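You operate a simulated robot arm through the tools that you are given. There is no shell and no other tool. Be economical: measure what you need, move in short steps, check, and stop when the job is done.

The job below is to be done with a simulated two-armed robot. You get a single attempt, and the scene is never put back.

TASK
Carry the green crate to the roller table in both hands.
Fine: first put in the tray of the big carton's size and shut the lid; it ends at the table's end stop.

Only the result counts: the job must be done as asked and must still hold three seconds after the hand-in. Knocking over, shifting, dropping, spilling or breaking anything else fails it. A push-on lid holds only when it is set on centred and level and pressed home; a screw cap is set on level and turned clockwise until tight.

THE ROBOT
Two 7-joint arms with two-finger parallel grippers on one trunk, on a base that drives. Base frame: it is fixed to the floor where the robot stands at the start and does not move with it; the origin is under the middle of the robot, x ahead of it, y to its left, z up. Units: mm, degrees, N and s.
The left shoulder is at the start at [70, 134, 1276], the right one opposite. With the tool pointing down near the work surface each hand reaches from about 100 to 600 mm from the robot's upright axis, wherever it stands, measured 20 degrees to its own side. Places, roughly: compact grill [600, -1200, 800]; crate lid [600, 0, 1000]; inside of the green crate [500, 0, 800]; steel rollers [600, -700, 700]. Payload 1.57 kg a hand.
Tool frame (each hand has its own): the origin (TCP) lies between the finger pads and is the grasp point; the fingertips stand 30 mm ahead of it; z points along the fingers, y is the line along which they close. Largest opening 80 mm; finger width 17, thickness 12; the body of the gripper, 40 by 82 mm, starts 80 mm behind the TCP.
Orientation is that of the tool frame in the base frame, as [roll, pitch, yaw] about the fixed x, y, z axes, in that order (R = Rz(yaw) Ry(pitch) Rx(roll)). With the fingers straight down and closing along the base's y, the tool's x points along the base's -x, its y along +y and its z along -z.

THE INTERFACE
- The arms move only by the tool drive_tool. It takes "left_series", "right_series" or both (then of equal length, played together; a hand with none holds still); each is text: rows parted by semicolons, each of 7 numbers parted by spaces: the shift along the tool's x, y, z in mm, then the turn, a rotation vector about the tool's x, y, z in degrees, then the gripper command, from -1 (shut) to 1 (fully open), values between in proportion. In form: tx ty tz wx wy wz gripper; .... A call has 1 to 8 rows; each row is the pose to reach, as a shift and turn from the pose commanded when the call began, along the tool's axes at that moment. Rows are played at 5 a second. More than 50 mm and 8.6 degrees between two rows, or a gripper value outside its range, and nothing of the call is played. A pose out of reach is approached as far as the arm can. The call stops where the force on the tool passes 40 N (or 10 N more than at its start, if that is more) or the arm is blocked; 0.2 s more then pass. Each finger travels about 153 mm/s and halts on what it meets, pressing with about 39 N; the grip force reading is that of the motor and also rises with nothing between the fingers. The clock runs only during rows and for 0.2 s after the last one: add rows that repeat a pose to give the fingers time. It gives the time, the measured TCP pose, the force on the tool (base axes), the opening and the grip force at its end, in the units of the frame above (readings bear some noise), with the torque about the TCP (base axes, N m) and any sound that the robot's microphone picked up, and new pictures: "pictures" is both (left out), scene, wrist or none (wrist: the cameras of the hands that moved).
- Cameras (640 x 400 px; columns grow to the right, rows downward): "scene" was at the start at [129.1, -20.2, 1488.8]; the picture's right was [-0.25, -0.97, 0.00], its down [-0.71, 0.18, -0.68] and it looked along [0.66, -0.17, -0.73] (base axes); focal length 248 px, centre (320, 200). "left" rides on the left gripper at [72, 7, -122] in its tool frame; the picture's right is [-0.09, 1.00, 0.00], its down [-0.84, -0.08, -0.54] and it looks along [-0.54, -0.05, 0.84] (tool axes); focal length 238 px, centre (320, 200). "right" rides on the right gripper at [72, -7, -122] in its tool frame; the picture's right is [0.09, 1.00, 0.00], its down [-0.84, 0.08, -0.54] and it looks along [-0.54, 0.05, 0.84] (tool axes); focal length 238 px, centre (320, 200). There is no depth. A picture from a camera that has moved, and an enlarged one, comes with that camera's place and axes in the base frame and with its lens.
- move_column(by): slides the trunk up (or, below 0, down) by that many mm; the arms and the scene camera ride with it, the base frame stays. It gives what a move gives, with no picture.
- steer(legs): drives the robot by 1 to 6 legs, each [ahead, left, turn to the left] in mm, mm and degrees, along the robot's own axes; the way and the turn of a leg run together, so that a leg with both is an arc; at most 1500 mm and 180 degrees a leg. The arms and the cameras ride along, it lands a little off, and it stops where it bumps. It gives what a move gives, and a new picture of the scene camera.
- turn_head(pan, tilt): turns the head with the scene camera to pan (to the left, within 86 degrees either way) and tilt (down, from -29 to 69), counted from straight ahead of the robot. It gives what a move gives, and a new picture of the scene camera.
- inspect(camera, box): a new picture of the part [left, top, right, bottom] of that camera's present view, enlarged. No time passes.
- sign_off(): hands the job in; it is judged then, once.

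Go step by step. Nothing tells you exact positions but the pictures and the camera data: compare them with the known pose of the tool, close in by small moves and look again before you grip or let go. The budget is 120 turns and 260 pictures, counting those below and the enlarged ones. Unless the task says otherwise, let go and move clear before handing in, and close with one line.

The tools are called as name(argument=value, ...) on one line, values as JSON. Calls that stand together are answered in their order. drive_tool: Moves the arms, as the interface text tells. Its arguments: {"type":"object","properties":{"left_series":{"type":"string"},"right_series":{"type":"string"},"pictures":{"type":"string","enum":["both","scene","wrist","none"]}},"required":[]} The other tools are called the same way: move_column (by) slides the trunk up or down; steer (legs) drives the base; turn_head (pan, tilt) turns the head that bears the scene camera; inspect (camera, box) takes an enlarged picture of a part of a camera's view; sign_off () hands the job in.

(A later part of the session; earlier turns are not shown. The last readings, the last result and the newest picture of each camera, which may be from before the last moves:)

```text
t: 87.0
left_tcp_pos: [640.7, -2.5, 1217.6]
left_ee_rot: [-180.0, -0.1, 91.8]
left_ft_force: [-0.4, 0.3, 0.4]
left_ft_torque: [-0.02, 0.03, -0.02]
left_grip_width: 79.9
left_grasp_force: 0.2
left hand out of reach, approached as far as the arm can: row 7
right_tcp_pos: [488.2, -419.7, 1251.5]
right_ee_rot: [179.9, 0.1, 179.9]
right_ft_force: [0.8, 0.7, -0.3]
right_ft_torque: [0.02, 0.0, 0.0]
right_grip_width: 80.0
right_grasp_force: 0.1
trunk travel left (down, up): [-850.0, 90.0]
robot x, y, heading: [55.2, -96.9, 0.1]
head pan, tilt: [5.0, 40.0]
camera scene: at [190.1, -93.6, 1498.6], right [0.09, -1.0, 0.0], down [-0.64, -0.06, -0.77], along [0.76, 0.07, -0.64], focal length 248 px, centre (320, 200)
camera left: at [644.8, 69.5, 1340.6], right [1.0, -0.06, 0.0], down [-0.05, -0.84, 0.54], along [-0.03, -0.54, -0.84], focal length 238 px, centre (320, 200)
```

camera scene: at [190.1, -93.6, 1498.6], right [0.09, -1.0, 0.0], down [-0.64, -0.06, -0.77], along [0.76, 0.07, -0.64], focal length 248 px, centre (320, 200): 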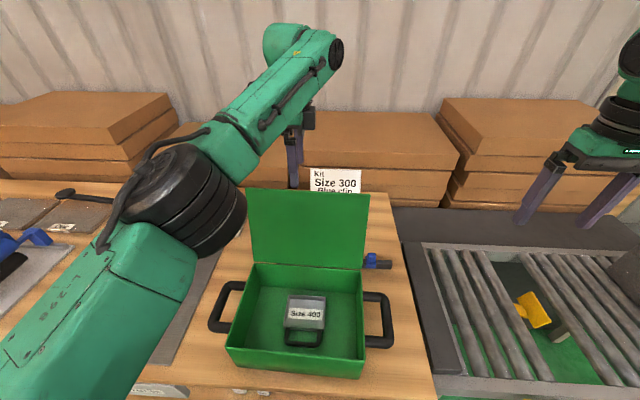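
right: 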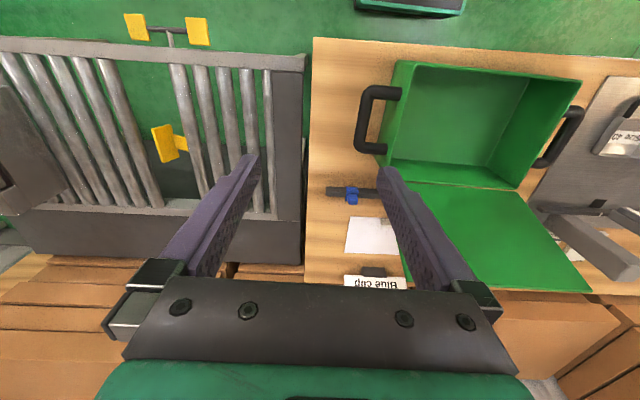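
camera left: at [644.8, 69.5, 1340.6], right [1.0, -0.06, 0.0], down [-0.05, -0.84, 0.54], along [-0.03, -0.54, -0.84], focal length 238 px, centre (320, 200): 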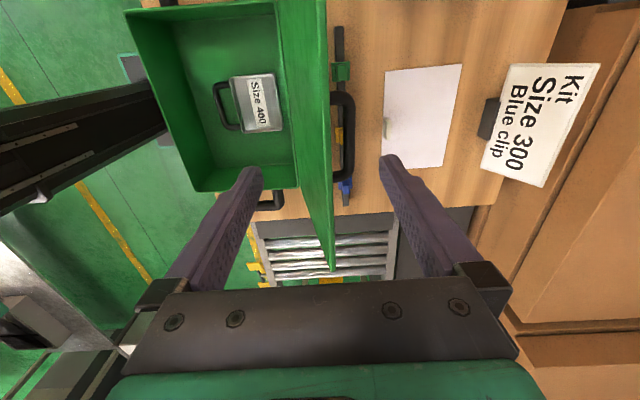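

The lid's edge lies between the open fingers. I descend ~95 mm so they straddle it.

drive_tool(left_series="0 0 35 0 0 0 1; 0 0 70 0 0 0 1; 0 0 100 0 0 0 1", pictures="both")

```text
t: 87.8
left_tcp_pos: [638.5, -4.6, 1115.5]
left_ee_rot: [-179.8, 0.0, 92.0]
left_ft_force: [-0.1, -0.5, -0.8]
left_ft_torque: [0.01, 0.05, -0.02]
left_grip_width: 79.9
left_grasp_force: 0.0
right_tcp_pos: [488.6, -418.9, 1250.3]
right_ee_rot: [-180.0, 0.1, -180.0]
right_ft_force: [1.0, -0.3, 0.4]
right_ft_torque: [0.0, 0.01, 0.01]
right_grip_width: 80.0
right_grasp_force: 0.1
trunk travel left (down, up): [-850.0, 90.0]
robot x, y, heading: [52.4, -99.9, -0.1]
head pan, tilt: [5.0, 40.0]
camera scene: at [190.4, -91.6, 1498.7], right [0.09, -1.0, 0.0], down [-0.64, -0.06, -0.77], along [0.76, 0.07, -0.64], focal length 248 px, centre (320, 200)
camera left: at [643.1, 68.7, 1238.4], right [1.0, -0.06, 0.0], down [-0.05, -0.84, 0.54], along [-0.03, -0.54, -0.84], focal length 238 px, centre (320, 200)
```

scene: 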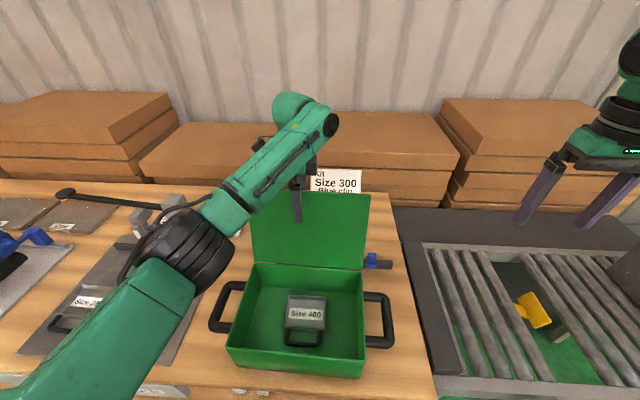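
left: 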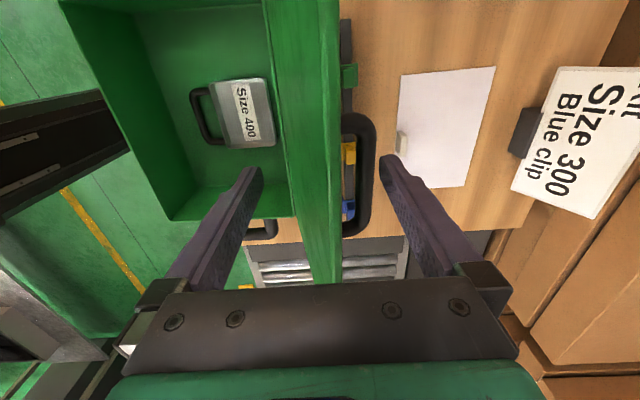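

Straddled. I narrow the opening to about 40 mm and swing the lid forward along its arc, tilting the tool with it.

drive_tool(left_series="0 0 0 0 0 0 0; 0 -21 -4 0 0 0 0; 1 -42 -5 0 0 0 0; 2 -64 -4 -6 0 0 0; 3 -85 -1 -12 0 0 0; 3 -106 4 -18 0 0 0; 4 -126 12 -24 0 0 0", pictures="both")

```text
t: 89.3
left_tcp_pos: [510.6, -2.9, 1102.0]
left_ee_rot: [156.1, 0.2, 91.9]
left_ft_force: [-0.4, -0.5, 0.0]
left_ft_torque: [0.02, -0.01, 0.02]
left_grip_width: 39.9
left_grasp_force: 0.0
right_tcp_pos: [486.2, -418.4, 1251.4]
right_ee_rot: [179.9, 0.2, -180.0]
right_ft_force: [0.0, 0.4, 0.8]
right_ft_torque: [-0.01, -0.07, -0.02]
right_grip_width: 80.1
right_grasp_force: 0.1
trunk travel left (down, up): [-850.0, 90.0]
robot x, y, heading: [53.3, -96.2, 0.4]
head pan, tilt: [5.0, 40.0]
camera scene: at [188.9, -91.3, 1498.8], right [0.09, -1.0, 0.0], down [-0.64, -0.06, -0.77], along [0.76, 0.07, -0.64], focal length 248 px, centre (320, 200)
camera left: at [463.6, 66.7, 1217.0], right [0.91, -0.06, 0.4], down [-0.26, -0.85, 0.47], along [0.31, -0.53, -0.79], focal length 238 px, centre (320, 200)
```

scene: 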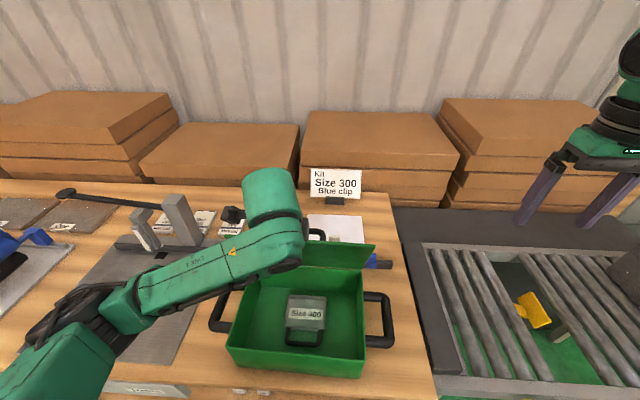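
left: 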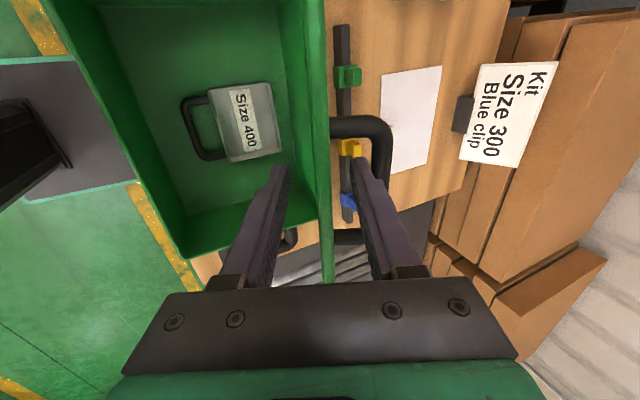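

The lid follows nicely. Continuing the arc down to about 24° above horizontal.

drive_tool(left_series="0 -21 1 -6 0 0 0; 0 -43 4 -12 0 0 0; 0 -63 10 -18 0 0 0; 0 -83 18 -24 0 0 0; 0 -103 27 -30 0 0 0; 0 -120 39 -36 0 0 0; 0 -137 53 -42 0 0 0", pictures="both")

```text
t: 91.0
left_tcp_pos: [407.5, -7.4, 999.9]
left_ee_rot: [114.2, 0.0, 91.8]
left_ft_force: [-1.2, -0.6, -0.8]
left_ft_torque: [0.03, 0.04, -0.05]
left_grip_width: 38.2
left_grasp_force: 0.2
right_tcp_pos: [488.0, -417.9, 1250.9]
right_ee_rot: [-179.9, 0.2, -180.0]
right_ft_force: [-0.1, 0.4, 0.2]
right_ft_torque: [-0.02, 0.02, -0.01]
right_grip_width: 80.0
right_grasp_force: 0.1
trunk travel left (down, up): [-850.0, 90.0]
robot x, y, heading: [54.3, -98.4, 0.1]
head pan, tilt: [5.0, 40.0]
camera scene: at [190.2, -91.7, 1498.6], right [0.09, -1.0, 0.0], down [-0.64, -0.06, -0.77], along [0.76, 0.07, -0.64], focal length 248 px, centre (320, 200)
camera left: at [296.4, 61.3, 1056.1], right [0.41, -0.08, 0.91], down [-0.5, -0.85, 0.15], along [0.76, -0.52, -0.39], focal length 238 px, centre (320, 200)
```

scene: 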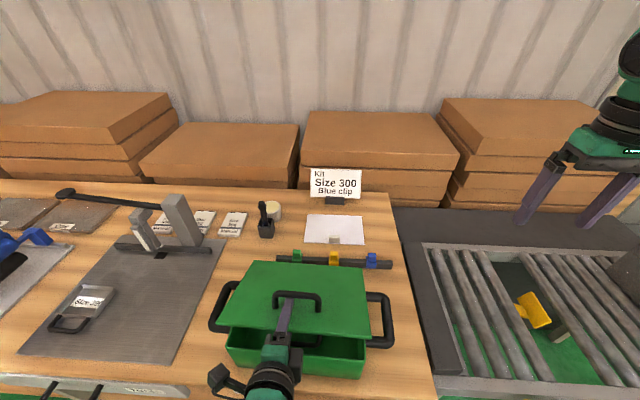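
left: 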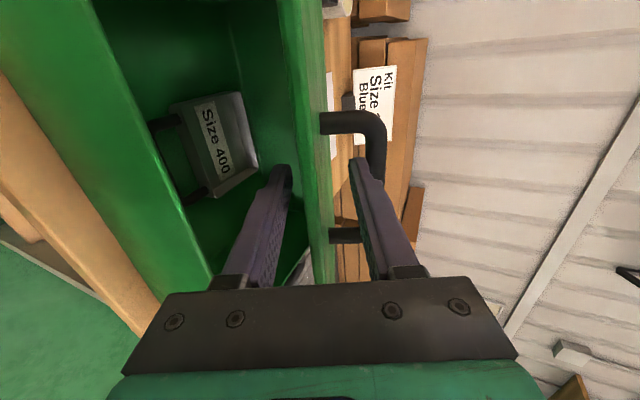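

Lid is nearly shut. I go down to ~12°, then withdraw the fingers so that the lid drops the last bit.

drive_tool(left_series="0 -21 1 -6 0 0 0; 0 -43 4 -12 0 0 0; 0 -51 -34 -12 0 0 0; 0 -56 -59 -12 0 0 0; 0 -56 -59 -12 0 0 0", pictures="both")

```text
t: 92.2
left_tcp_pos: [331.3, -10.1, 972.9]
left_ee_rot: [102.2, 0.0, 92.0]
left_ft_force: [0.0, 0.0, -0.3]
left_ft_torque: [-0.01, -0.02, 0.0]
left_grip_width: 40.2
left_grasp_force: 0.1
right_tcp_pos: [489.9, -418.8, 1250.2]
right_ee_rot: [180.0, 0.0, -180.0]
right_ft_force: [0.1, 0.0, -0.3]
right_ft_torque: [0.01, 0.02, 0.01]
right_grip_width: 80.3
right_grasp_force: 0.1
trunk travel left (down, up): [-850.0, 90.0]
robot x, y, heading: [56.3, -93.0, 0.1]
head pan, tilt: [5.0, 40.0]
camera scene: at [191.3, -91.8, 1498.5], right [0.09, -1.0, 0.0], down [-0.64, -0.06, -0.77], along [0.76, 0.07, -0.64], focal length 248 px, centre (320, 200)
camera left: at [211.3, 57.9, 1006.4], right [0.21, -0.09, 0.97], down [-0.52, -0.85, 0.04], along [0.83, -0.51, -0.23], focal length 238 px, centre (320, 200)
```

scene: 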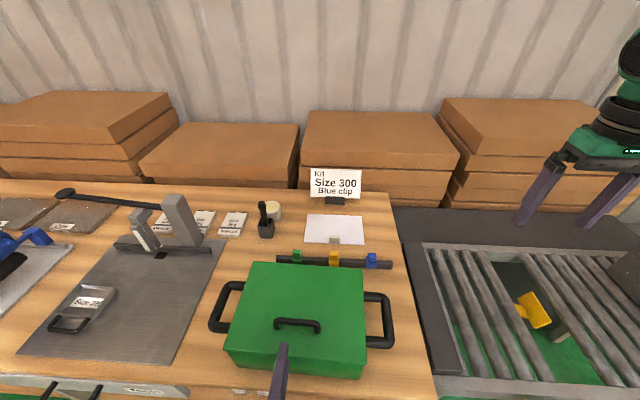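
left: 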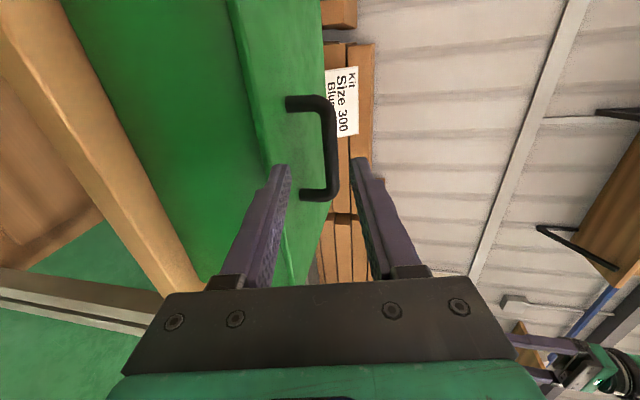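

The lid is shut. Next I bring the left hand back up and turn it fingers-down for the crate's side handles.

drive_tool(left_series="0 20 0 8.5 0 0 0; 0 45 0 17 0 0 0; 0 70 5 25.5 0 0 0; 0 95 10 34 0 0 0; 0 120 15 42.5 0 0 0; 0 140 20 51 0 0 0; 0 160 25 59.5 0 0 0; 0 180 27 68 0 0 0", pictures="none")

drive_tool(left_series="0 0 0 5 0 0 0.4; 0 0 0 9.8 0 0 1", pictures="none")

drive_tool(left_series="15 0 0 0 0 -8.5 1; 30 0 0 0 0 -17 1; 50 0 0 0 0 -25.5 1; 70 0 0 0 0 -34 1; 90 0 0 0 0 -42.5 1; 115 0 0 0 0 -51 1; 140 0 0 0 0 -59.5 1; 160 0 0 0 0 -68 1", pictures="none")

steer(legs=[[0, 70, 0]])

```text
t: 93.0
left_tcp_pos: [326.2, -7.1, 972.4]
left_ee_rot: [125.7, -8.6, 89.3]
left_ft_force: [0.0, 0.4, -0.2]
left_ft_torque: [0.0, 0.02, -0.01]
left_grip_width: 40.1
left_grasp_force: 0.1
left hand out of reach, approached as far as the arm can: row 3, 4
right_tcp_pos: [488.8, -419.7, 1250.3]
right_ee_rot: [179.8, 0.1, -179.9]
right_ft_force: [0.1, -0.3, -0.1]
right_ft_torque: [-0.02, -0.01, 0.02]
right_grip_width: 80.2
right_grasp_force: 0.1
trunk travel left (down, up): [-850.0, 90.0]
robot x, y, heading: [51.0, -96.8, 0.2]
head pan, tilt: [5.0, 40.0]
stopped in row 4 (left hand): the arm was blocked; the commanded pose is now the measured one
```

```text
t: 93.8
left_tcp_pos: [311.6, -3.4, 937.0]
left_ee_rot: [138.6, -13.5, 86.9]
left_ft_force: [-0.1, -1.3, 0.9]
left_ft_torque: [0.01, 0.0, 0.0]
left_grip_width: 79.9
left_grasp_force: 0.0
right_tcp_pos: [488.5, -419.4, 1251.5]
right_ee_rot: [180.0, 0.1, 180.0]
right_ft_force: [0.6, 0.4, 0.2]
right_ft_torque: [-0.05, 0.02, -0.01]
right_grip_width: 80.2
right_grasp_force: 0.0
trunk travel left (down, up): [-850.0, 90.0]
robot x, y, heading: [52.0, -99.6, 0.2]
head pan, tilt: [5.0, 40.0]
stopped in row 2 (left hand): the arm was blocked; the commanded pose is now the measured one
```

```text
t: 95.6
left_tcp_pos: [328.9, 140.4, 940.4]
left_ee_rot: [146.9, 29.5, 139.0]
left_ft_force: [0.1, -0.3, -0.2]
left_ft_torque: [0.06, 0.02, 0.0]
left_grip_width: 80.2
left_grasp_force: 0.0
left hand out of reach, approached as far as the arm can: row 5, 6, 7, 8
right_tcp_pos: [492.1, -419.2, 1249.4]
right_ee_rot: [180.0, 0.0, -180.0]
right_ft_force: [0.6, -0.2, -0.5]
right_ft_torque: [-0.02, 0.01, 0.01]
right_grip_width: 79.9
right_grasp_force: 0.1
trunk travel left (down, up): [-850.0, 90.0]
robot x, y, heading: [57.7, -101.4, 0.1]
head pan, tilt: [5.0, 40.0]
```

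```text
t: 96.6
left_tcp_pos: [327.8, 201.8, 943.7]
left_ee_rot: [146.4, 29.5, 138.4]
left_ft_force: [-0.6, -0.7, 0.7]
left_ft_torque: [0.04, -0.01, 0.02]
left_grip_width: 80.0
left_grasp_force: 0.1
right_tcp_pos: [487.7, -358.4, 1249.0]
right_ee_rot: [179.6, 0.0, 179.9]
right_ft_force: [-0.1, -0.7, 0.1]
right_ft_torque: [0.05, -0.02, 0.0]
right_grip_width: 80.0
right_grasp_force: 0.0
trunk travel left (down, up): [-850.0, 90.0]
robot x, y, heading: [55.3, -30.1, 0.4]
head pan, tilt: [5.0, 40.0]
camera scene: at [189.8, -31.9, 1498.7], right [0.09, -1.0, -0.01], down [-0.64, -0.05, -0.77], along [0.76, 0.07, -0.64], focal length 248 px, centre (320, 200)
```

scene: 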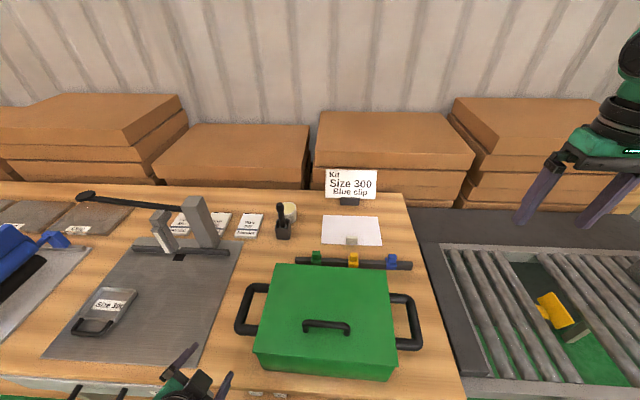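

The left wrist got too close to the body and stopped tilted, but touched nothing. From its measured pose I compute a single combined move up and forward that brings it fingers-down.

drive_tool(left_series="-16 17 -6 2.6 4.9 -3.9 1; -32 34 -11 5.2 9.7 -7.7 1; -47 51 -17 7.8 14.6 -11.6 1; -63 68 -22 10.4 19.4 -15.4 1; -79 85 -28 13 24.3 -19.3 1; -95 102 -33 15.6 29.2 -23.2 1; -111 119 -39 18.2 34 -27 1; -126 136 -44 20.8 38.9 -30.9 1", pictures="both")

```text
t: 98.4
left_tcp_pos: [427.4, 237.1, 1105.1]
left_ee_rot: [-179.7, -0.2, -179.9]
left_ft_force: [-0.2, 0.3, 1.0]
left_ft_torque: [0.0, 0.0, 0.0]
left_grip_width: 80.0
left_grasp_force: 0.1
left hand out of reach, approached as far as the arm can: row 1, 2, 3, 4, 5, 6
right_tcp_pos: [488.8, -351.5, 1250.0]
right_ee_rot: [179.9, -0.1, 179.9]
right_ft_force: [-0.5, 0.0, -0.8]
right_ft_torque: [-0.01, -0.03, -0.03]
right_grip_width: 80.2
right_grasp_force: 0.1
trunk travel left (down, up): [-850.0, 90.0]
robot x, y, heading: [55.6, -30.7, -0.1]
head pan, tilt: [5.0, 40.0]
camera scene: at [190.9, -23.1, 1498.5], right [0.09, -1.0, 0.0], down [-0.64, -0.06, -0.77], along [0.76, 0.07, -0.64], focal length 248 px, centre (320, 200)
camera left: at [355.2, 244.2, 1229.0], right [0.09, 1.0, -0.01], down [0.84, -0.07, 0.54], along [0.54, -0.05, -0.84], focal length 238 px, centre (320, 200)
```

scene: 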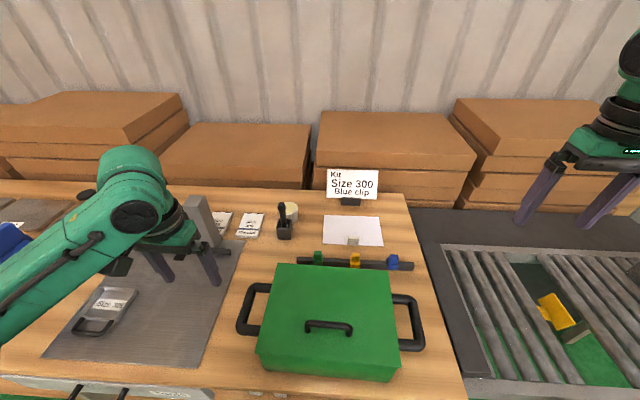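
left: 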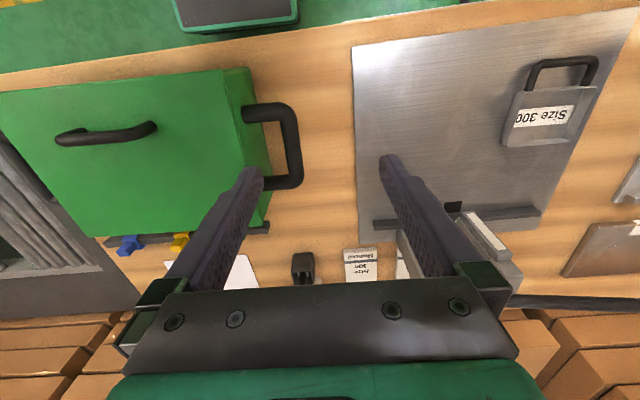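

Lid shut flat as seen from above. Now both hands come over the two side handles with 50 mm openings for a closer look.

drive_tool(left_series="-6 -6 15 0 0 0 1; -12 -12 30 0 0 0 1; -18 -18 45 0 0 0 1; -24 -25 60 0 0 0 1; -30 -32 75 0 0 0 0.6; -36 -38 90 0 0 0 0.25; -41 -44 105 0 0 0 0.25", right_series="3 18 34 0 0 0 1; 5 36 68 0 0 0 1; 8 54 102 0 0 0 1; 11 72 136 0 0 0 1; 14 90 170 0 0 0 0.6; 16 108 204 0 0 0 0.25; 19 125 240 0 0 0 0.25", pictures="both")

```text
t: 100.0
left_tcp_pos: [470.0, 194.7, 995.9]
left_ee_rot: [-179.5, -0.2, 180.0]
left_ft_force: [0.3, 0.1, 0.5]
left_ft_torque: [-0.03, -0.01, 0.01]
left_grip_width: 50.2
left_grasp_force: 0.1
right_tcp_pos: [467.6, -226.3, 1012.6]
right_ee_rot: [179.9, 0.0, 179.9]
right_ft_force: [-0.5, -1.0, -0.8]
right_ft_torque: [0.04, 0.01, 0.01]
right_grip_width: 50.1
right_grasp_force: 0.0
trunk travel left (down, up): [-850.0, 90.0]
robot x, y, heading: [54.8, -31.4, 0.0]
head pan, tilt: [5.0, 40.0]
camera scene: at [191.9, -23.0, 1498.5], right [0.09, -1.0, 0.0], down [-0.64, -0.06, -0.77], along [0.76, 0.07, -0.64], focal length 248 px, centre (320, 200)
camera right: at [394.9, -233.2, 1133.3], right [-0.09, 1.0, 0.0], down [0.84, 0.07, 0.54], along [0.54, 0.05, -0.84], focal length 238 px, centre (320, 200)
camera left: at [396.9, 201.5, 1118.7], right [0.09, 1.0, -0.01], down [0.84, -0.07, 0.54], along [0.54, -0.05, -0.84], focal length 238 px, centre (320, 200)
```

scene: 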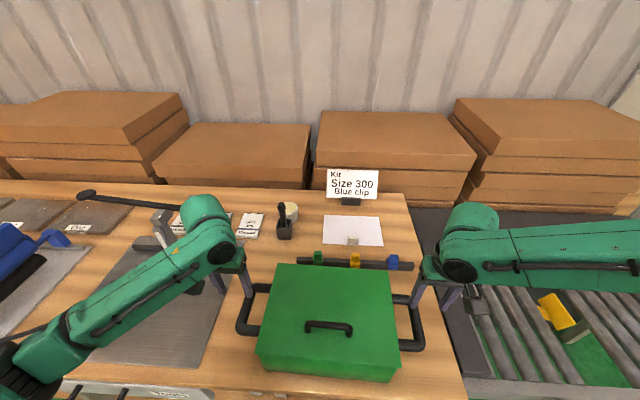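
right: 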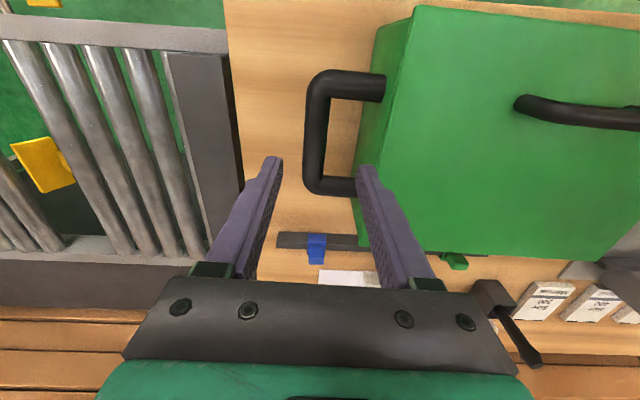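
left: 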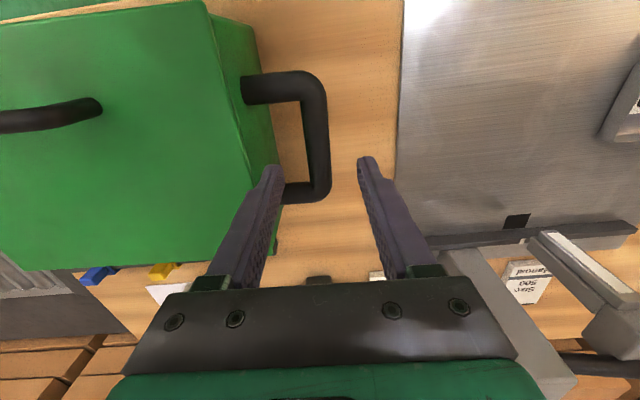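

Left handle bar y≈193, right y≈−231, both centred near x≈468. I descend part way with straddled fingers and re-check the height.

drive_tool(left_series="0 -1 25 0 0 0 0.25; 0 -1 50 0 0 0 0.25; 0 -1 75 0 0 0 0.25", right_series="0 -5 30 0 0 0 0.25; 0 -5 60 0 0 0 0.25; 0 -5 92 0 0 0 0.25", pictures="both")

inspect(camera="scene", box=[210, 230, 480, 400])

```text
t: 100.8
left_tcp_pos: [469.4, 192.2, 920.3]
left_ee_rot: [-179.7, -0.2, 180.0]
left_ft_force: [0.1, 0.2, 1.3]
left_ft_torque: [-0.01, -0.02, 0.04]
left_grip_width: 50.4
left_grasp_force: 0.1
right_tcp_pos: [470.9, -229.9, 922.6]
right_ee_rot: [180.0, 0.1, 179.9]
right_ft_force: [1.2, 0.7, 0.0]
right_ft_torque: [-0.02, -0.03, -0.02]
right_grip_width: 49.8
right_grasp_force: 0.0
trunk travel left (down, up): [-850.0, 90.0]
robot x, y, heading: [52.8, -29.1, 0.0]
head pan, tilt: [5.0, 40.0]
camera scene: at [190.9, -23.4, 1498.6], right [0.09, -1.0, 0.0], down [-0.64, -0.06, -0.77], along [0.76, 0.07, -0.64], focal length 248 px, centre (320, 200)
camera right: at [397.8, -237.1, 1042.7], right [-0.09, 1.0, 0.0], down [0.84, 0.08, 0.54], along [0.54, 0.05, -0.84], focal length 238 px, centre (320, 200)
camera left: at [396.1, 199.9, 1043.9], right [0.09, 1.0, -0.01], down [0.84, -0.07, 0.54], along [0.54, -0.05, -0.84], focal length 238 px, centre (320, 200)
```

scene: 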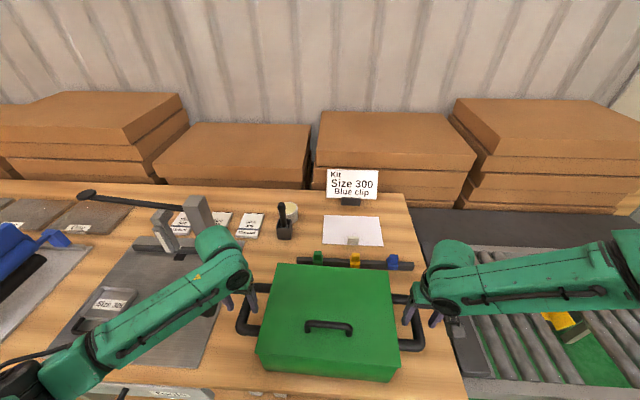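
right: 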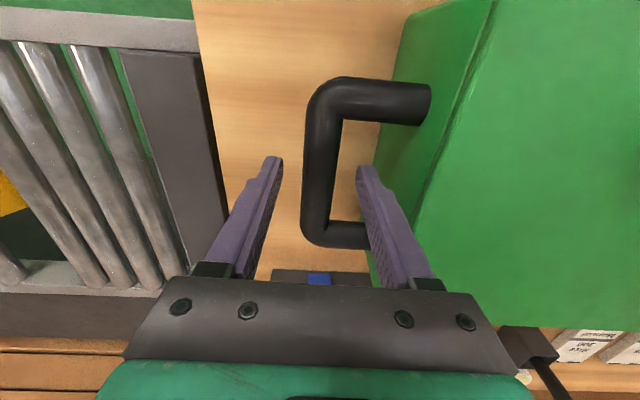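
left: 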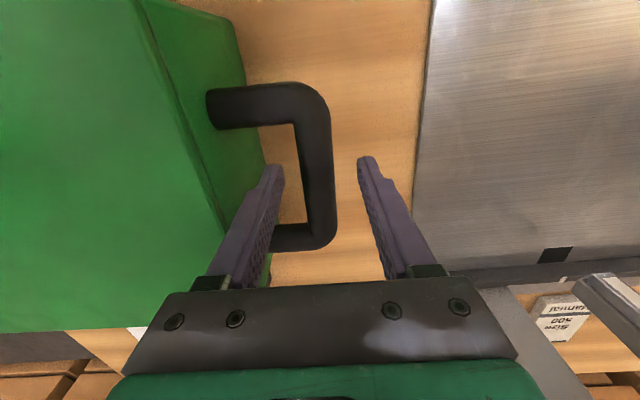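

```text
2.35 times, centred on (345, 315) of scene
camera zoom: at [190.9, -23.4, 1498.6], right [0.09, -1.0, 0.0], down [-0.64, -0.06, -0.77], along [0.76, 0.07, -0.64], focal length 583 px, centre (261, -71)
```

zoom: 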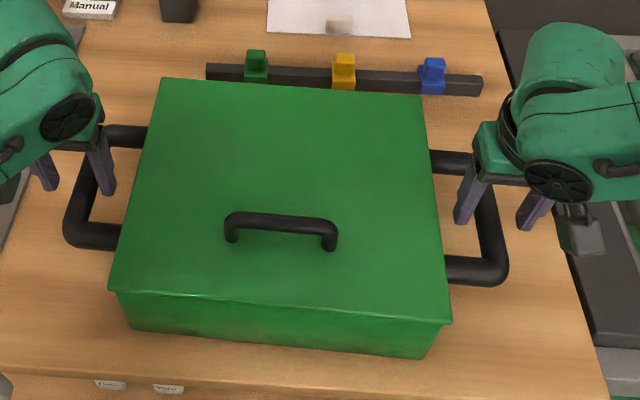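

Handle bars are about z 880, both centred between the fingers. I descend 40 mm and close both grippers.

drive_tool(left_series="0 -1 20 0 0 0 0.25; 0 -1 40 0 0 0 0.25; 0 -1 40 0 0 0 -1; 0 -1 40 0 0 0 -1; 0 -1 40 0 0 0 -1", right_series="0 0 20 0 0 0 0.25; 0 0 40 0 0 0 0.25; 0 0 40 0 0 0 -1; 0 0 40 0 0 0 -1; 0 0 40 0 0 0 -1", pictures="wrist")

```text
t: 102.0
left_tcp_pos: [468.9, 186.7, 879.9]
left_ee_rot: [-179.2, -0.1, 179.8]
left_ft_force: [-0.1, -34.8, 0.7]
left_ft_torque: [-0.08, -0.74, 0.21]
left_grip_width: 24.8
left_grasp_force: 36.3
right_tcp_pos: [466.6, -232.5, 890.8]
right_ee_rot: [179.4, 0.2, -179.9]
right_ft_force: [-0.6, 36.5, 0.2]
right_ft_torque: [-0.04, 0.72, 0.08]
right_grip_width: 24.6
right_grasp_force: 36.4
right hand out of reach, approached as far as the arm can: row 2, 3, 4, 5
trunk travel left (down, up): [-850.0, 90.0]
robot x, y, heading: [53.1, -30.2, 0.3]
head pan, tilt: [5.0, 40.0]
camera right: at [393.5, -241.1, 1012.4], right [-0.09, 1.0, 0.01], down [0.84, 0.07, 0.55], along [0.54, 0.06, -0.84], focal length 238 px, centre (320, 200)
camera left: at [395.7, 196.2, 1002.8], right [0.09, 1.0, -0.01], down [0.84, -0.07, 0.54], along [0.54, -0.06, -0.84], focal length 238 px, centre (320, 200)
```

right: 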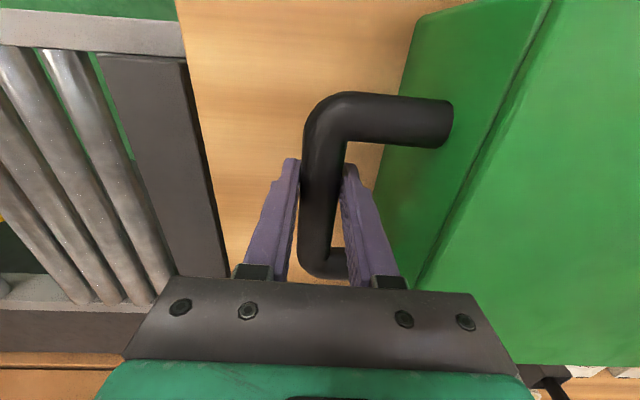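
left: 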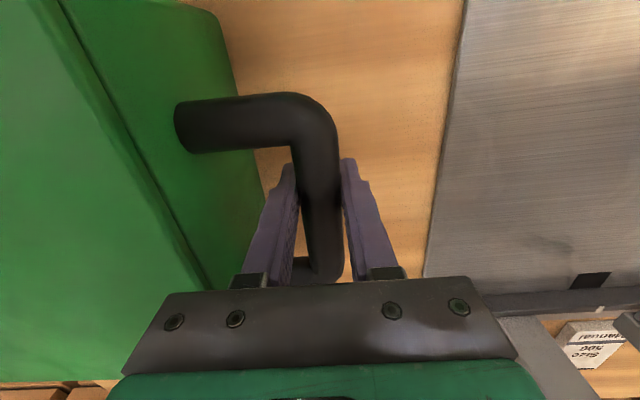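

Both grippers are on the bars (24.7 mm), but the hands strain outward against each other by ~35 N. I ease them a few mm inward.

drive_tool(left_series="0 -2 0 0 0 0 -1; 0 -4 0 0 0 0 -1; 0 -4 0 0 0 0 -1", right_series="0 2 0 0 0 0 -1; 0 4 0 0 0 0 -1; 0 4 0 0 0 0 -1", pictures="none")

```text
t: 102.8
left_tcp_pos: [468.4, 188.2, 879.7]
left_ee_rot: [-179.7, -0.2, -179.8]
left_ft_force: [-0.1, -14.6, 4.1]
left_ft_torque: [0.05, 0.75, -0.36]
left_grip_width: 24.8
left_grasp_force: 36.1
right_tcp_pos: [466.8, -231.6, 893.8]
right_ee_rot: [179.8, 0.2, 179.9]
right_ft_force: [2.9, 18.9, 0.4]
right_ft_torque: [0.2, -0.95, -0.18]
right_grip_width: 24.6
right_grasp_force: 36.3
trunk travel left (down, up): [-850.0, 90.0]
robot x, y, heading: [52.2, -32.9, 0.1]
head pan, tilt: [5.0, 40.0]
```

drive_tool(left_series="0 -1.5 0 0 0 0 -1; 0 -3 0 0 0 0 -1; 0 -3 0 0 0 0 -1", right_series="0 1.5 0 0 0 0 -1; 0 3 0 0 0 0 -1; 0 3 0 0 0 0 -1", pictures="none")

```text
t: 103.6
left_tcp_pos: [467.9, 186.7, 878.9]
left_ee_rot: [179.8, -0.4, -179.7]
left_ft_force: [-2.2, 20.3, 0.4]
left_ft_torque: [0.05, -0.18, -0.76]
left_grip_width: 24.8
left_grasp_force: 36.4
right_tcp_pos: [464.1, -232.4, 893.0]
right_ee_rot: [-179.6, -0.1, 179.7]
right_ft_force: [3.6, -17.6, 0.1]
right_ft_torque: [-0.06, -0.91, -0.18]
right_grip_width: 24.4
right_grasp_force: 36.0
trunk travel left (down, up): [-850.0, 90.0]
robot x, y, heading: [51.6, -30.0, -0.1]
head pan, tilt: [5.0, 40.0]
```

drive_tool(left_series="0 1.5 0 0 0 0 -1; 0 1.5 0 0 0 0 -1", right_series="0 -1.5 0 0 0 0 -1; 0 -1.5 0 0 0 0 -1", pictures="none")

move_column(by=20)

inspect(camera="scene", box=[160, 200, 520, 400])

```text
t: 104.2
left_tcp_pos: [468.2, 186.6, 879.9]
left_ee_rot: [-179.9, -0.1, -179.8]
left_ft_force: [1.3, 25.9, 0.1]
left_ft_torque: [-0.05, 0.35, -0.26]
left_grip_width: 24.7
left_grasp_force: 36.2
right_tcp_pos: [463.8, -232.6, 892.8]
right_ee_rot: [-179.8, -0.1, 179.8]
right_ft_force: [1.0, -26.1, -0.3]
right_ft_torque: [0.06, -0.24, -0.1]
right_grip_width: 24.6
right_grasp_force: 36.5
trunk travel left (down, up): [-850.0, 90.0]
robot x, y, heading: [50.5, -30.4, 0.1]
head pan, tilt: [5.0, 40.0]
```

```text
t: 104.9
left_tcp_pos: [468.3, 185.7, 898.2]
left_ee_rot: [-179.8, -0.3, -179.9]
left_ft_force: [-1.5, 26.5, -7.5]
left_ft_torque: [-0.12, -0.11, -0.26]
left_grip_width: 24.7
left_grasp_force: 36.6
right_tcp_pos: [464.1, -233.6, 913.0]
right_ee_rot: [-179.8, -0.2, 179.8]
right_ft_force: [0.2, -28.1, -7.3]
right_ft_torque: [-0.07, 0.3, -0.13]
right_grip_width: 24.8
right_grasp_force: 36.5
trunk travel left (down, up): [-870.0, 70.0]
robot x, y, heading: [55.2, -28.5, 0.1]
head pan, tilt: [5.0, 40.0]
```

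```text
1.78 times, centred on (340, 300) of scene
camera zoom: at [192.0, -23.4, 1518.4], right [0.09, -1.0, 0.0], down [-0.64, -0.06, -0.77], along [0.76, 0.07, -0.64], focal length 441 px, centre (284, 22)
```

zoom: 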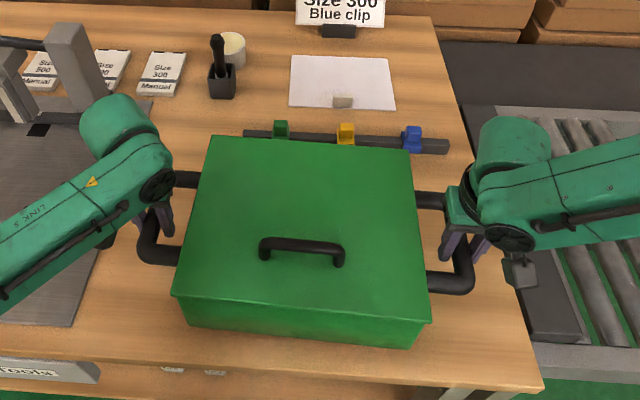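

Each hand now bears ~7.5 N and the crate is rising. Lift another 60 mm and look.

move_column(by=60)

turn_head(pan=0, tilt=50)

inspect(camera="right", box=[0, 0, 640, 400])

```text
t: 105.9
left_tcp_pos: [469.8, 187.0, 959.2]
left_ee_rot: [-179.8, -0.5, -179.9]
left_ft_force: [-0.2, 28.0, -7.3]
left_ft_torque: [-0.13, 0.13, -0.44]
left_grip_width: 24.7
left_grasp_force: 36.5
right_tcp_pos: [464.4, -233.3, 971.8]
right_ee_rot: [-179.7, -0.1, 179.7]
right_ft_force: [1.3, -27.8, -7.0]
right_ft_torque: [-0.15, 0.06, -0.14]
right_grip_width: 24.7
right_grasp_force: 36.1
trunk travel left (down, up): [-930.0, 10.0]
robot x, y, heading: [54.5, -29.2, 0.1]
head pan, tilt: [5.0, 40.0]
```

```text
t: 106.6
left_tcp_pos: [469.4, 186.8, 958.8]
left_ee_rot: [-179.9, -0.4, -180.0]
left_ft_force: [-1.3, 27.1, -7.5]
left_ft_torque: [-0.09, 0.15, -0.44]
left_grip_width: 24.5
left_grasp_force: 36.5
right_tcp_pos: [465.4, -233.3, 971.9]
right_ee_rot: [-179.7, -0.3, 179.7]
right_ft_force: [1.4, -27.4, -6.7]
right_ft_torque: [-0.19, 0.01, -0.11]
right_grip_width: 24.6
right_grasp_force: 36.4
trunk travel left (down, up): [-930.0, 10.0]
robot x, y, heading: [51.2, -32.4, 0.0]
head pan, tilt: [0.0, 50.0]
camera scene: at [185.3, -30.8, 1564.2], right [0.0, -1.0, 0.0], down [-0.77, 0.0, -0.64], along [0.64, 0.0, -0.77], focal length 248 px, centre (320, 200)
```

scene: 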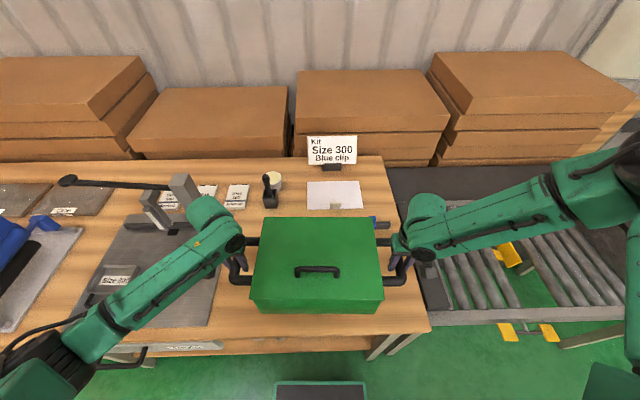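

```text
1.00 times, centred on (320, 200) of right
camera zoom: at [392.7, -239.5, 1093.5], right [-0.09, 1.0, -0.01], down [0.84, 0.08, 0.54], along [0.54, 0.04, -0.84], focal length 238 px, centre (320, 200)
```

zoom: 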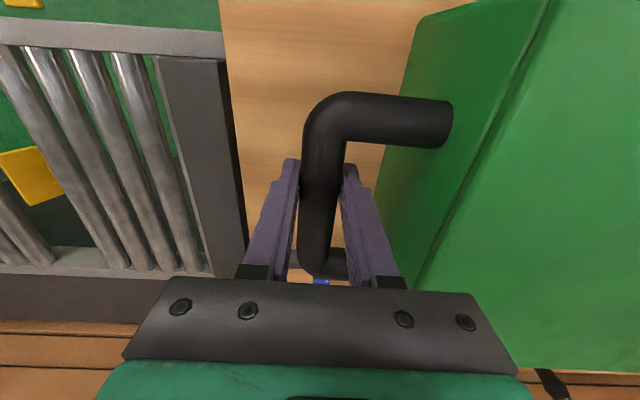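

Crate is lifted level (~1.5 kg). From earlier views: the dark end bar's inner face is at y≈−437 (top z≈738), roller tops z≈705, and the yellow plate stands at y≈−750, so the gap roughly equals the crate's 303 mm. I'll back off and drive along to view the table precisely with the crate held away.

steer(legs=[[-250, 0, 0], [0, -540, 0]])

turn_head(pan=0, tilt=35)

```text
t: 111.1
left_tcp_pos: [221.9, -357.1, 959.1]
left_ee_rot: [-179.8, -0.3, -179.7]
left_ft_force: [-0.7, 28.1, -7.0]
left_ft_torque: [-0.2, 0.11, -0.43]
left_grip_width: 24.6
left_grasp_force: 36.8
right_tcp_pos: [218.7, -776.4, 971.9]
right_ee_rot: [-179.7, -0.1, 179.8]
right_ft_force: [0.7, -27.3, -6.6]
right_ft_torque: [-0.22, 0.07, -0.17]
right_grip_width: 24.4
right_grasp_force: 36.3
trunk travel left (down, up): [-930.0, 10.0]
robot x, y, heading: [-196.7, -576.3, 0.2]
head pan, tilt: [0.0, 50.0]
camera scene: at [-61.4, -573.1, 1564.2], right [0.0, -1.0, 0.0], down [-0.77, 0.0, -0.64], along [0.64, 0.0, -0.77], focal length 248 px, centre (320, 200)
```

scene: 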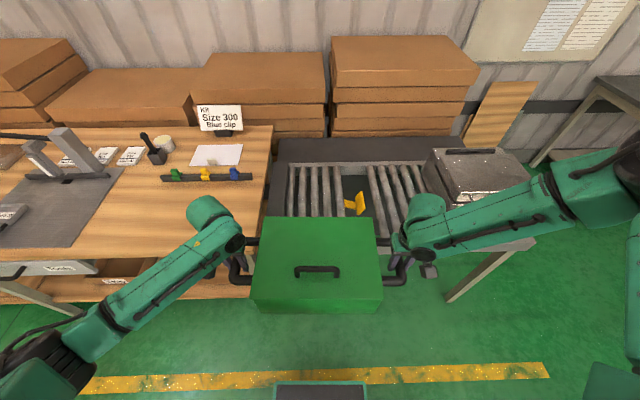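

```text
t: 111.9
left_tcp_pos: [221.8, -357.6, 960.1]
left_ee_rot: [-179.9, -0.4, -179.8]
left_ft_force: [-1.2, -0.7, -7.2]
left_ft_torque: [-0.03, -0.21, -0.39]
left_grip_width: 24.4
left_grasp_force: 36.1
right_tcp_pos: [218.3, -777.7, 972.6]
right_ee_rot: [-179.7, -0.2, 179.9]
right_ft_force: [0.2, 0.0, -7.5]
right_ft_torque: [0.0, 0.33, -0.04]
right_grip_width: 25.0
right_grasp_force: 37.0
trunk travel left (down, up): [-930.0, 10.0]
robot x, y, heading: [-194.5, -575.1, 0.2]
head pan, tilt: [0.0, 35.0]
camera scene: at [-50.4, -575.5, 1585.8], right [0.0, -1.0, 0.0], down [-0.58, 0.0, -0.82], along [0.82, 0.0, -0.58], focal length 248 px, centre (320, 200)
```

scene: 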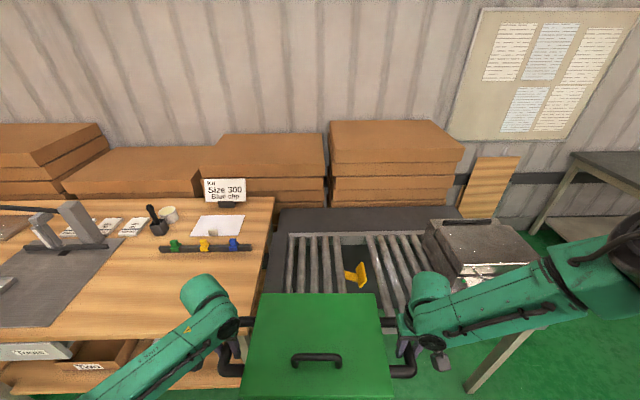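

inspect(camera="scene", box=[260, 200, 460, 325])

inspect(camera="scene", box=[200, 270, 440, 400])

```text
3.20 times, centred on (360, 262) of scene
camera zoom: at [-50.4, -575.5, 1585.8], right [0.0, -1.0, 0.0], down [-0.58, 0.0, -0.82], along [0.82, 0.0, -0.58], focal length 794 px, centre (192, 0)
```

zoom: 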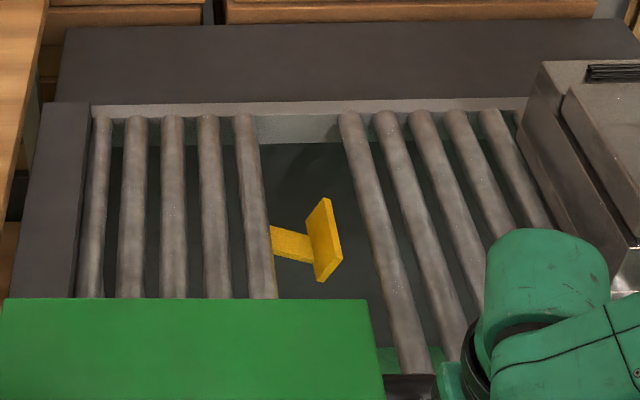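

```text
2.67 times, centred on (320, 335) of scene
camera zoom: at [-50.4, -575.5, 1585.8], right [0.0, -1.0, 0.0], down [-0.58, 0.0, -0.82], along [0.82, 0.0, -0.58], focal length 661 px, centre (320, -160)
```

zoom: 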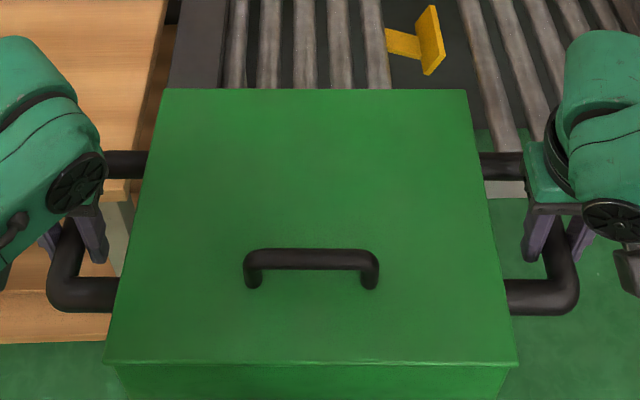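

The yellow plate's face and the end bar leave a gap nearly the crate's length, so I need exact y values. I'll view the plate edge-on by driving so that the camera is at the plate's y, then likewise for the end bar.

steer(legs=[[0, -165, -0.2]])

inspect(camera="scene", box=[240, 220, 400, 320])

steer(legs=[[0, 310, 0]])

inspect(camera="scene", box=[240, 220, 400, 320])

```text
t: 113.3
left_tcp_pos: [222.4, -523.1, 960.5]
left_ee_rot: [-179.7, -0.4, -180.0]
left_ft_force: [-1.5, 1.8, -7.5]
left_ft_torque: [-0.14, 0.3, -0.57]
left_grip_width: 24.4
left_grasp_force: 36.3
right_tcp_pos: [217.1, -943.3, 972.0]
right_ee_rot: [-179.5, -0.2, 179.7]
right_ft_force: [1.7, 0.6, -7.2]
right_ft_torque: [-0.08, -0.17, -0.2]
right_grip_width: 24.4
right_grasp_force: 36.4
trunk travel left (down, up): [-930.0, 10.0]
robot x, y, heading: [-193.2, -742.6, 0.0]
head pan, tilt: [0.0, 35.0]
camera scene: at [-50.3, -738.0, 1585.9], right [0.0, -1.0, 0.0], down [-0.58, 0.0, -0.82], along [0.82, 0.0, -0.58], focal length 248 px, centre (320, 200)
```

scene: 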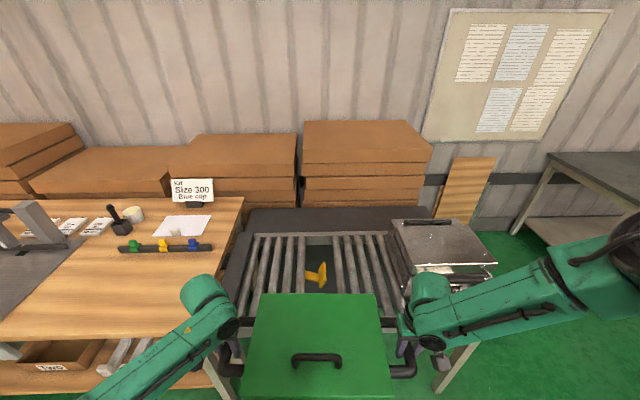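

```text
4.00 times, centred on (320, 270) of scene
camera zoom: at [-50.3, -738.0, 1585.9], right [0.0, -1.0, 0.0], down [-0.58, 0.0, -0.82], along [0.82, 0.0, -0.58], focal length 992 px, centre (320, -80)
```

zoom: 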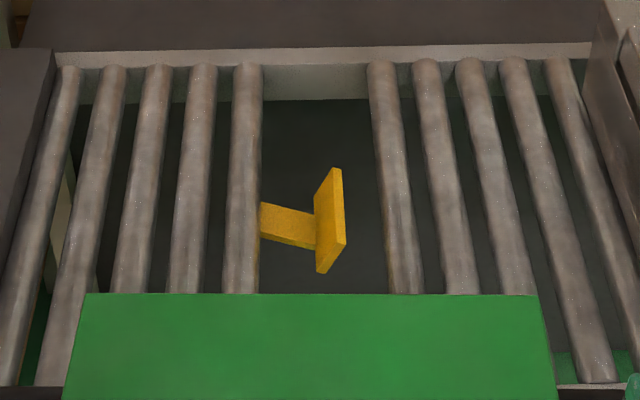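

```text
t: 115.4
left_tcp_pos: [227.4, -226.0, 958.6]
left_ee_rot: [179.9, -0.3, 179.2]
left_ft_force: [-0.5, -2.2, -8.4]
left_ft_torque: [0.23, 0.35, -0.29]
left_grip_width: 24.6
left_grasp_force: 36.5
right_tcp_pos: [217.5, -645.8, 971.4]
right_ee_rot: [-179.9, -0.2, 178.9]
right_ft_force: [-0.4, 0.1, -7.0]
right_ft_torque: [0.12, -0.23, -0.02]
right_grip_width: 24.6
right_grasp_force: 36.2
trunk travel left (down, up): [-930.0, 10.0]
robot x, y, heading: [-193.0, -436.3, -0.7]
head pan, tilt: [0.0, 35.0]
camera scene: at [-47.8, -439.7, 1585.9], right [-0.01, -1.0, 0.0], down [-0.58, 0.01, -0.82], along [0.82, -0.01, -0.58], focal length 248 px, centre (320, 200)
```

scene: 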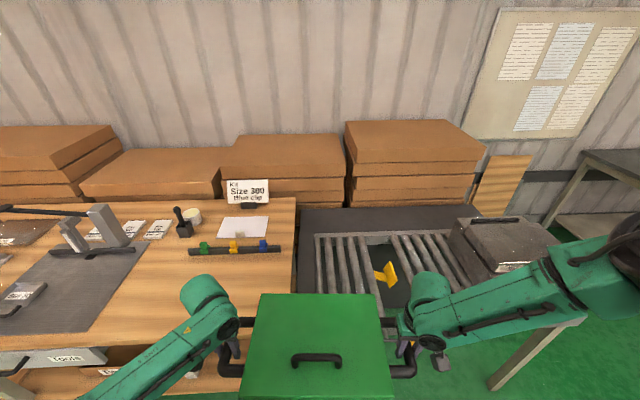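

```text
4.00 times, centred on (320, 270) of scene
camera zoom: at [-47.8, -439.7, 1585.9], right [-0.01, -1.0, 0.0], down [-0.58, 0.01, -0.82], along [0.82, -0.01, -0.58], focal length 992 px, centre (320, -80)
```

zoom: 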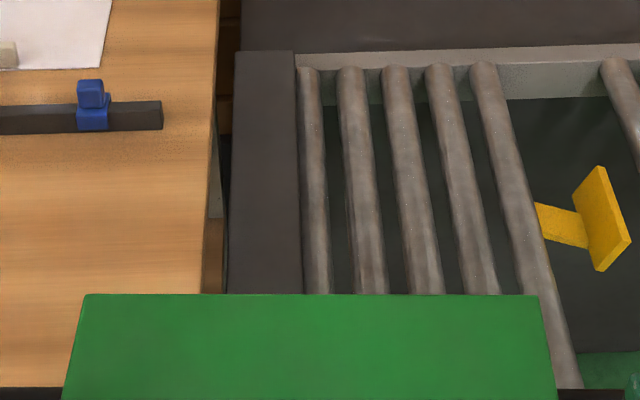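

View from both spots: end bar inner face y≈−424, plate's lower edge ≈−738: about 314 mm clear for a ~300 mm crate. The table is turned by about +1.5°. Bench edge (y≈−340) will be tight for the left hand's outer finger, so I'll set down ~6 mm short of the bar, then push. First extend both arms 80 mm forward together.

drive_tool(left_series="-14 0 0 0 0 0 -1; -28 0 0 0 0 0 -1; -42 0 0 0 0 0 -1; -56 0 0 0 0 0 -1; -70 0 0 0 0 0 -1; -80 0 0 0 0 0 -1; -80 0 0 0 0 0 -1", right_series="-14 0 0 0 0 0 -1; -28 0 0 0 0 0 -1; -42 0 0 0 0 0 -1; -56 0 0 0 0 0 -1; -70 0 0 0 0 0 -1; -80 0 0 0 0 0 -1; -80 0 0 0 0 0 -1", pictures="scene")

```text
t: 116.4
left_tcp_pos: [278.4, -229.2, 957.0]
left_ee_rot: [-179.0, -0.7, 178.7]
left_ft_force: [-1.6, -1.2, -6.6]
left_ft_torque: [-0.06, -0.43, -0.43]
left_grip_width: 25.3
left_grasp_force: 36.5
right_tcp_pos: [255.4, -649.7, 990.4]
right_ee_rot: [179.7, 0.0, 179.0]
right_ft_force: [2.9, 1.1, -7.1]
right_ft_torque: [-0.01, 0.5, -0.53]
right_grip_width: 25.0
right_grasp_force: 36.2
right hand out of reach, approached as far as the arm can: row 1, 2, 3, 4
trunk travel left (down, up): [-930.0, 10.0]
robot x, y, heading: [-191.2, -438.1, -0.6]
head pan, tilt: [0.0, 35.0]
stopped in row 4 (right hand): the force on the tool passed its limit (the readings are from after the stop); the commanded pose is now the measured one
camera scene: at [-46.4, -436.6, 1585.7], right [-0.01, -1.0, 0.0], down [-0.58, 0.01, -0.82], along [0.82, -0.01, -0.58], focal length 248 px, centre (320, 200)
```

scene: 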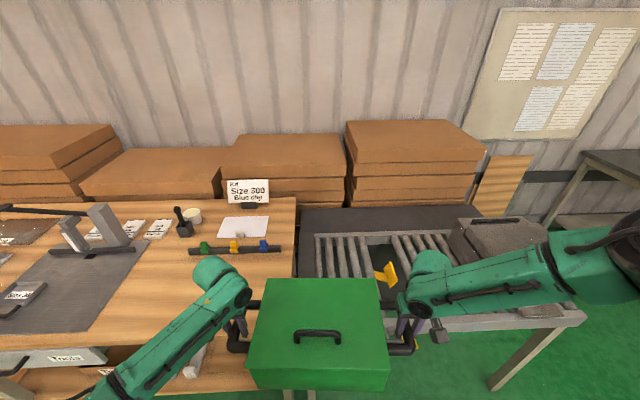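

The right arm is at a joint limit low down, so the crate got slightly skewed. I'll raise both hands relative to the trunk (more reach there) and restore level.

drive_tool(left_series="0 0 -10 0 0 0 -1; 0 0 -20 0 0 0 -1; 0 0 -30 0 0 0 -1; 0 0 -42 0 0 0 -1; 0 0 -54 0 0 0 -1; 0 0 -66 0 0 0 -1; 0 0 -66 0 0 0 -1", right_series="0 0 -6 0 0 0 -1; -1 0 -12 0 0 0 -1; -3 0 -20 0 0 0 -1; -6 0 -28 0 0 0 -1; -9 0 -37 0 0 0 -1; -13 0 -46 0 0 0 -1; -13 0 -46 0 0 0 -1", pictures="none")

```text
t: 118.0
left_tcp_pos: [279.1, -230.3, 1024.7]
left_ee_rot: [-178.9, -0.4, 178.7]
left_ft_force: [0.7, -11.7, -7.4]
left_ft_torque: [0.23, -0.08, 0.36]
left_grip_width: 24.6
left_grasp_force: 36.2
right_tcp_pos: [268.3, -649.9, 1036.1]
right_ee_rot: [179.5, 0.1, 179.3]
right_ft_force: [-0.4, 10.7, -6.7]
right_ft_torque: [0.21, 0.24, -0.06]
right_grip_width: 24.6
right_grasp_force: 35.9
trunk travel left (down, up): [-930.0, 10.0]
robot x, y, heading: [-189.7, -432.5, -0.8]
head pan, tilt: [0.0, 35.0]
```

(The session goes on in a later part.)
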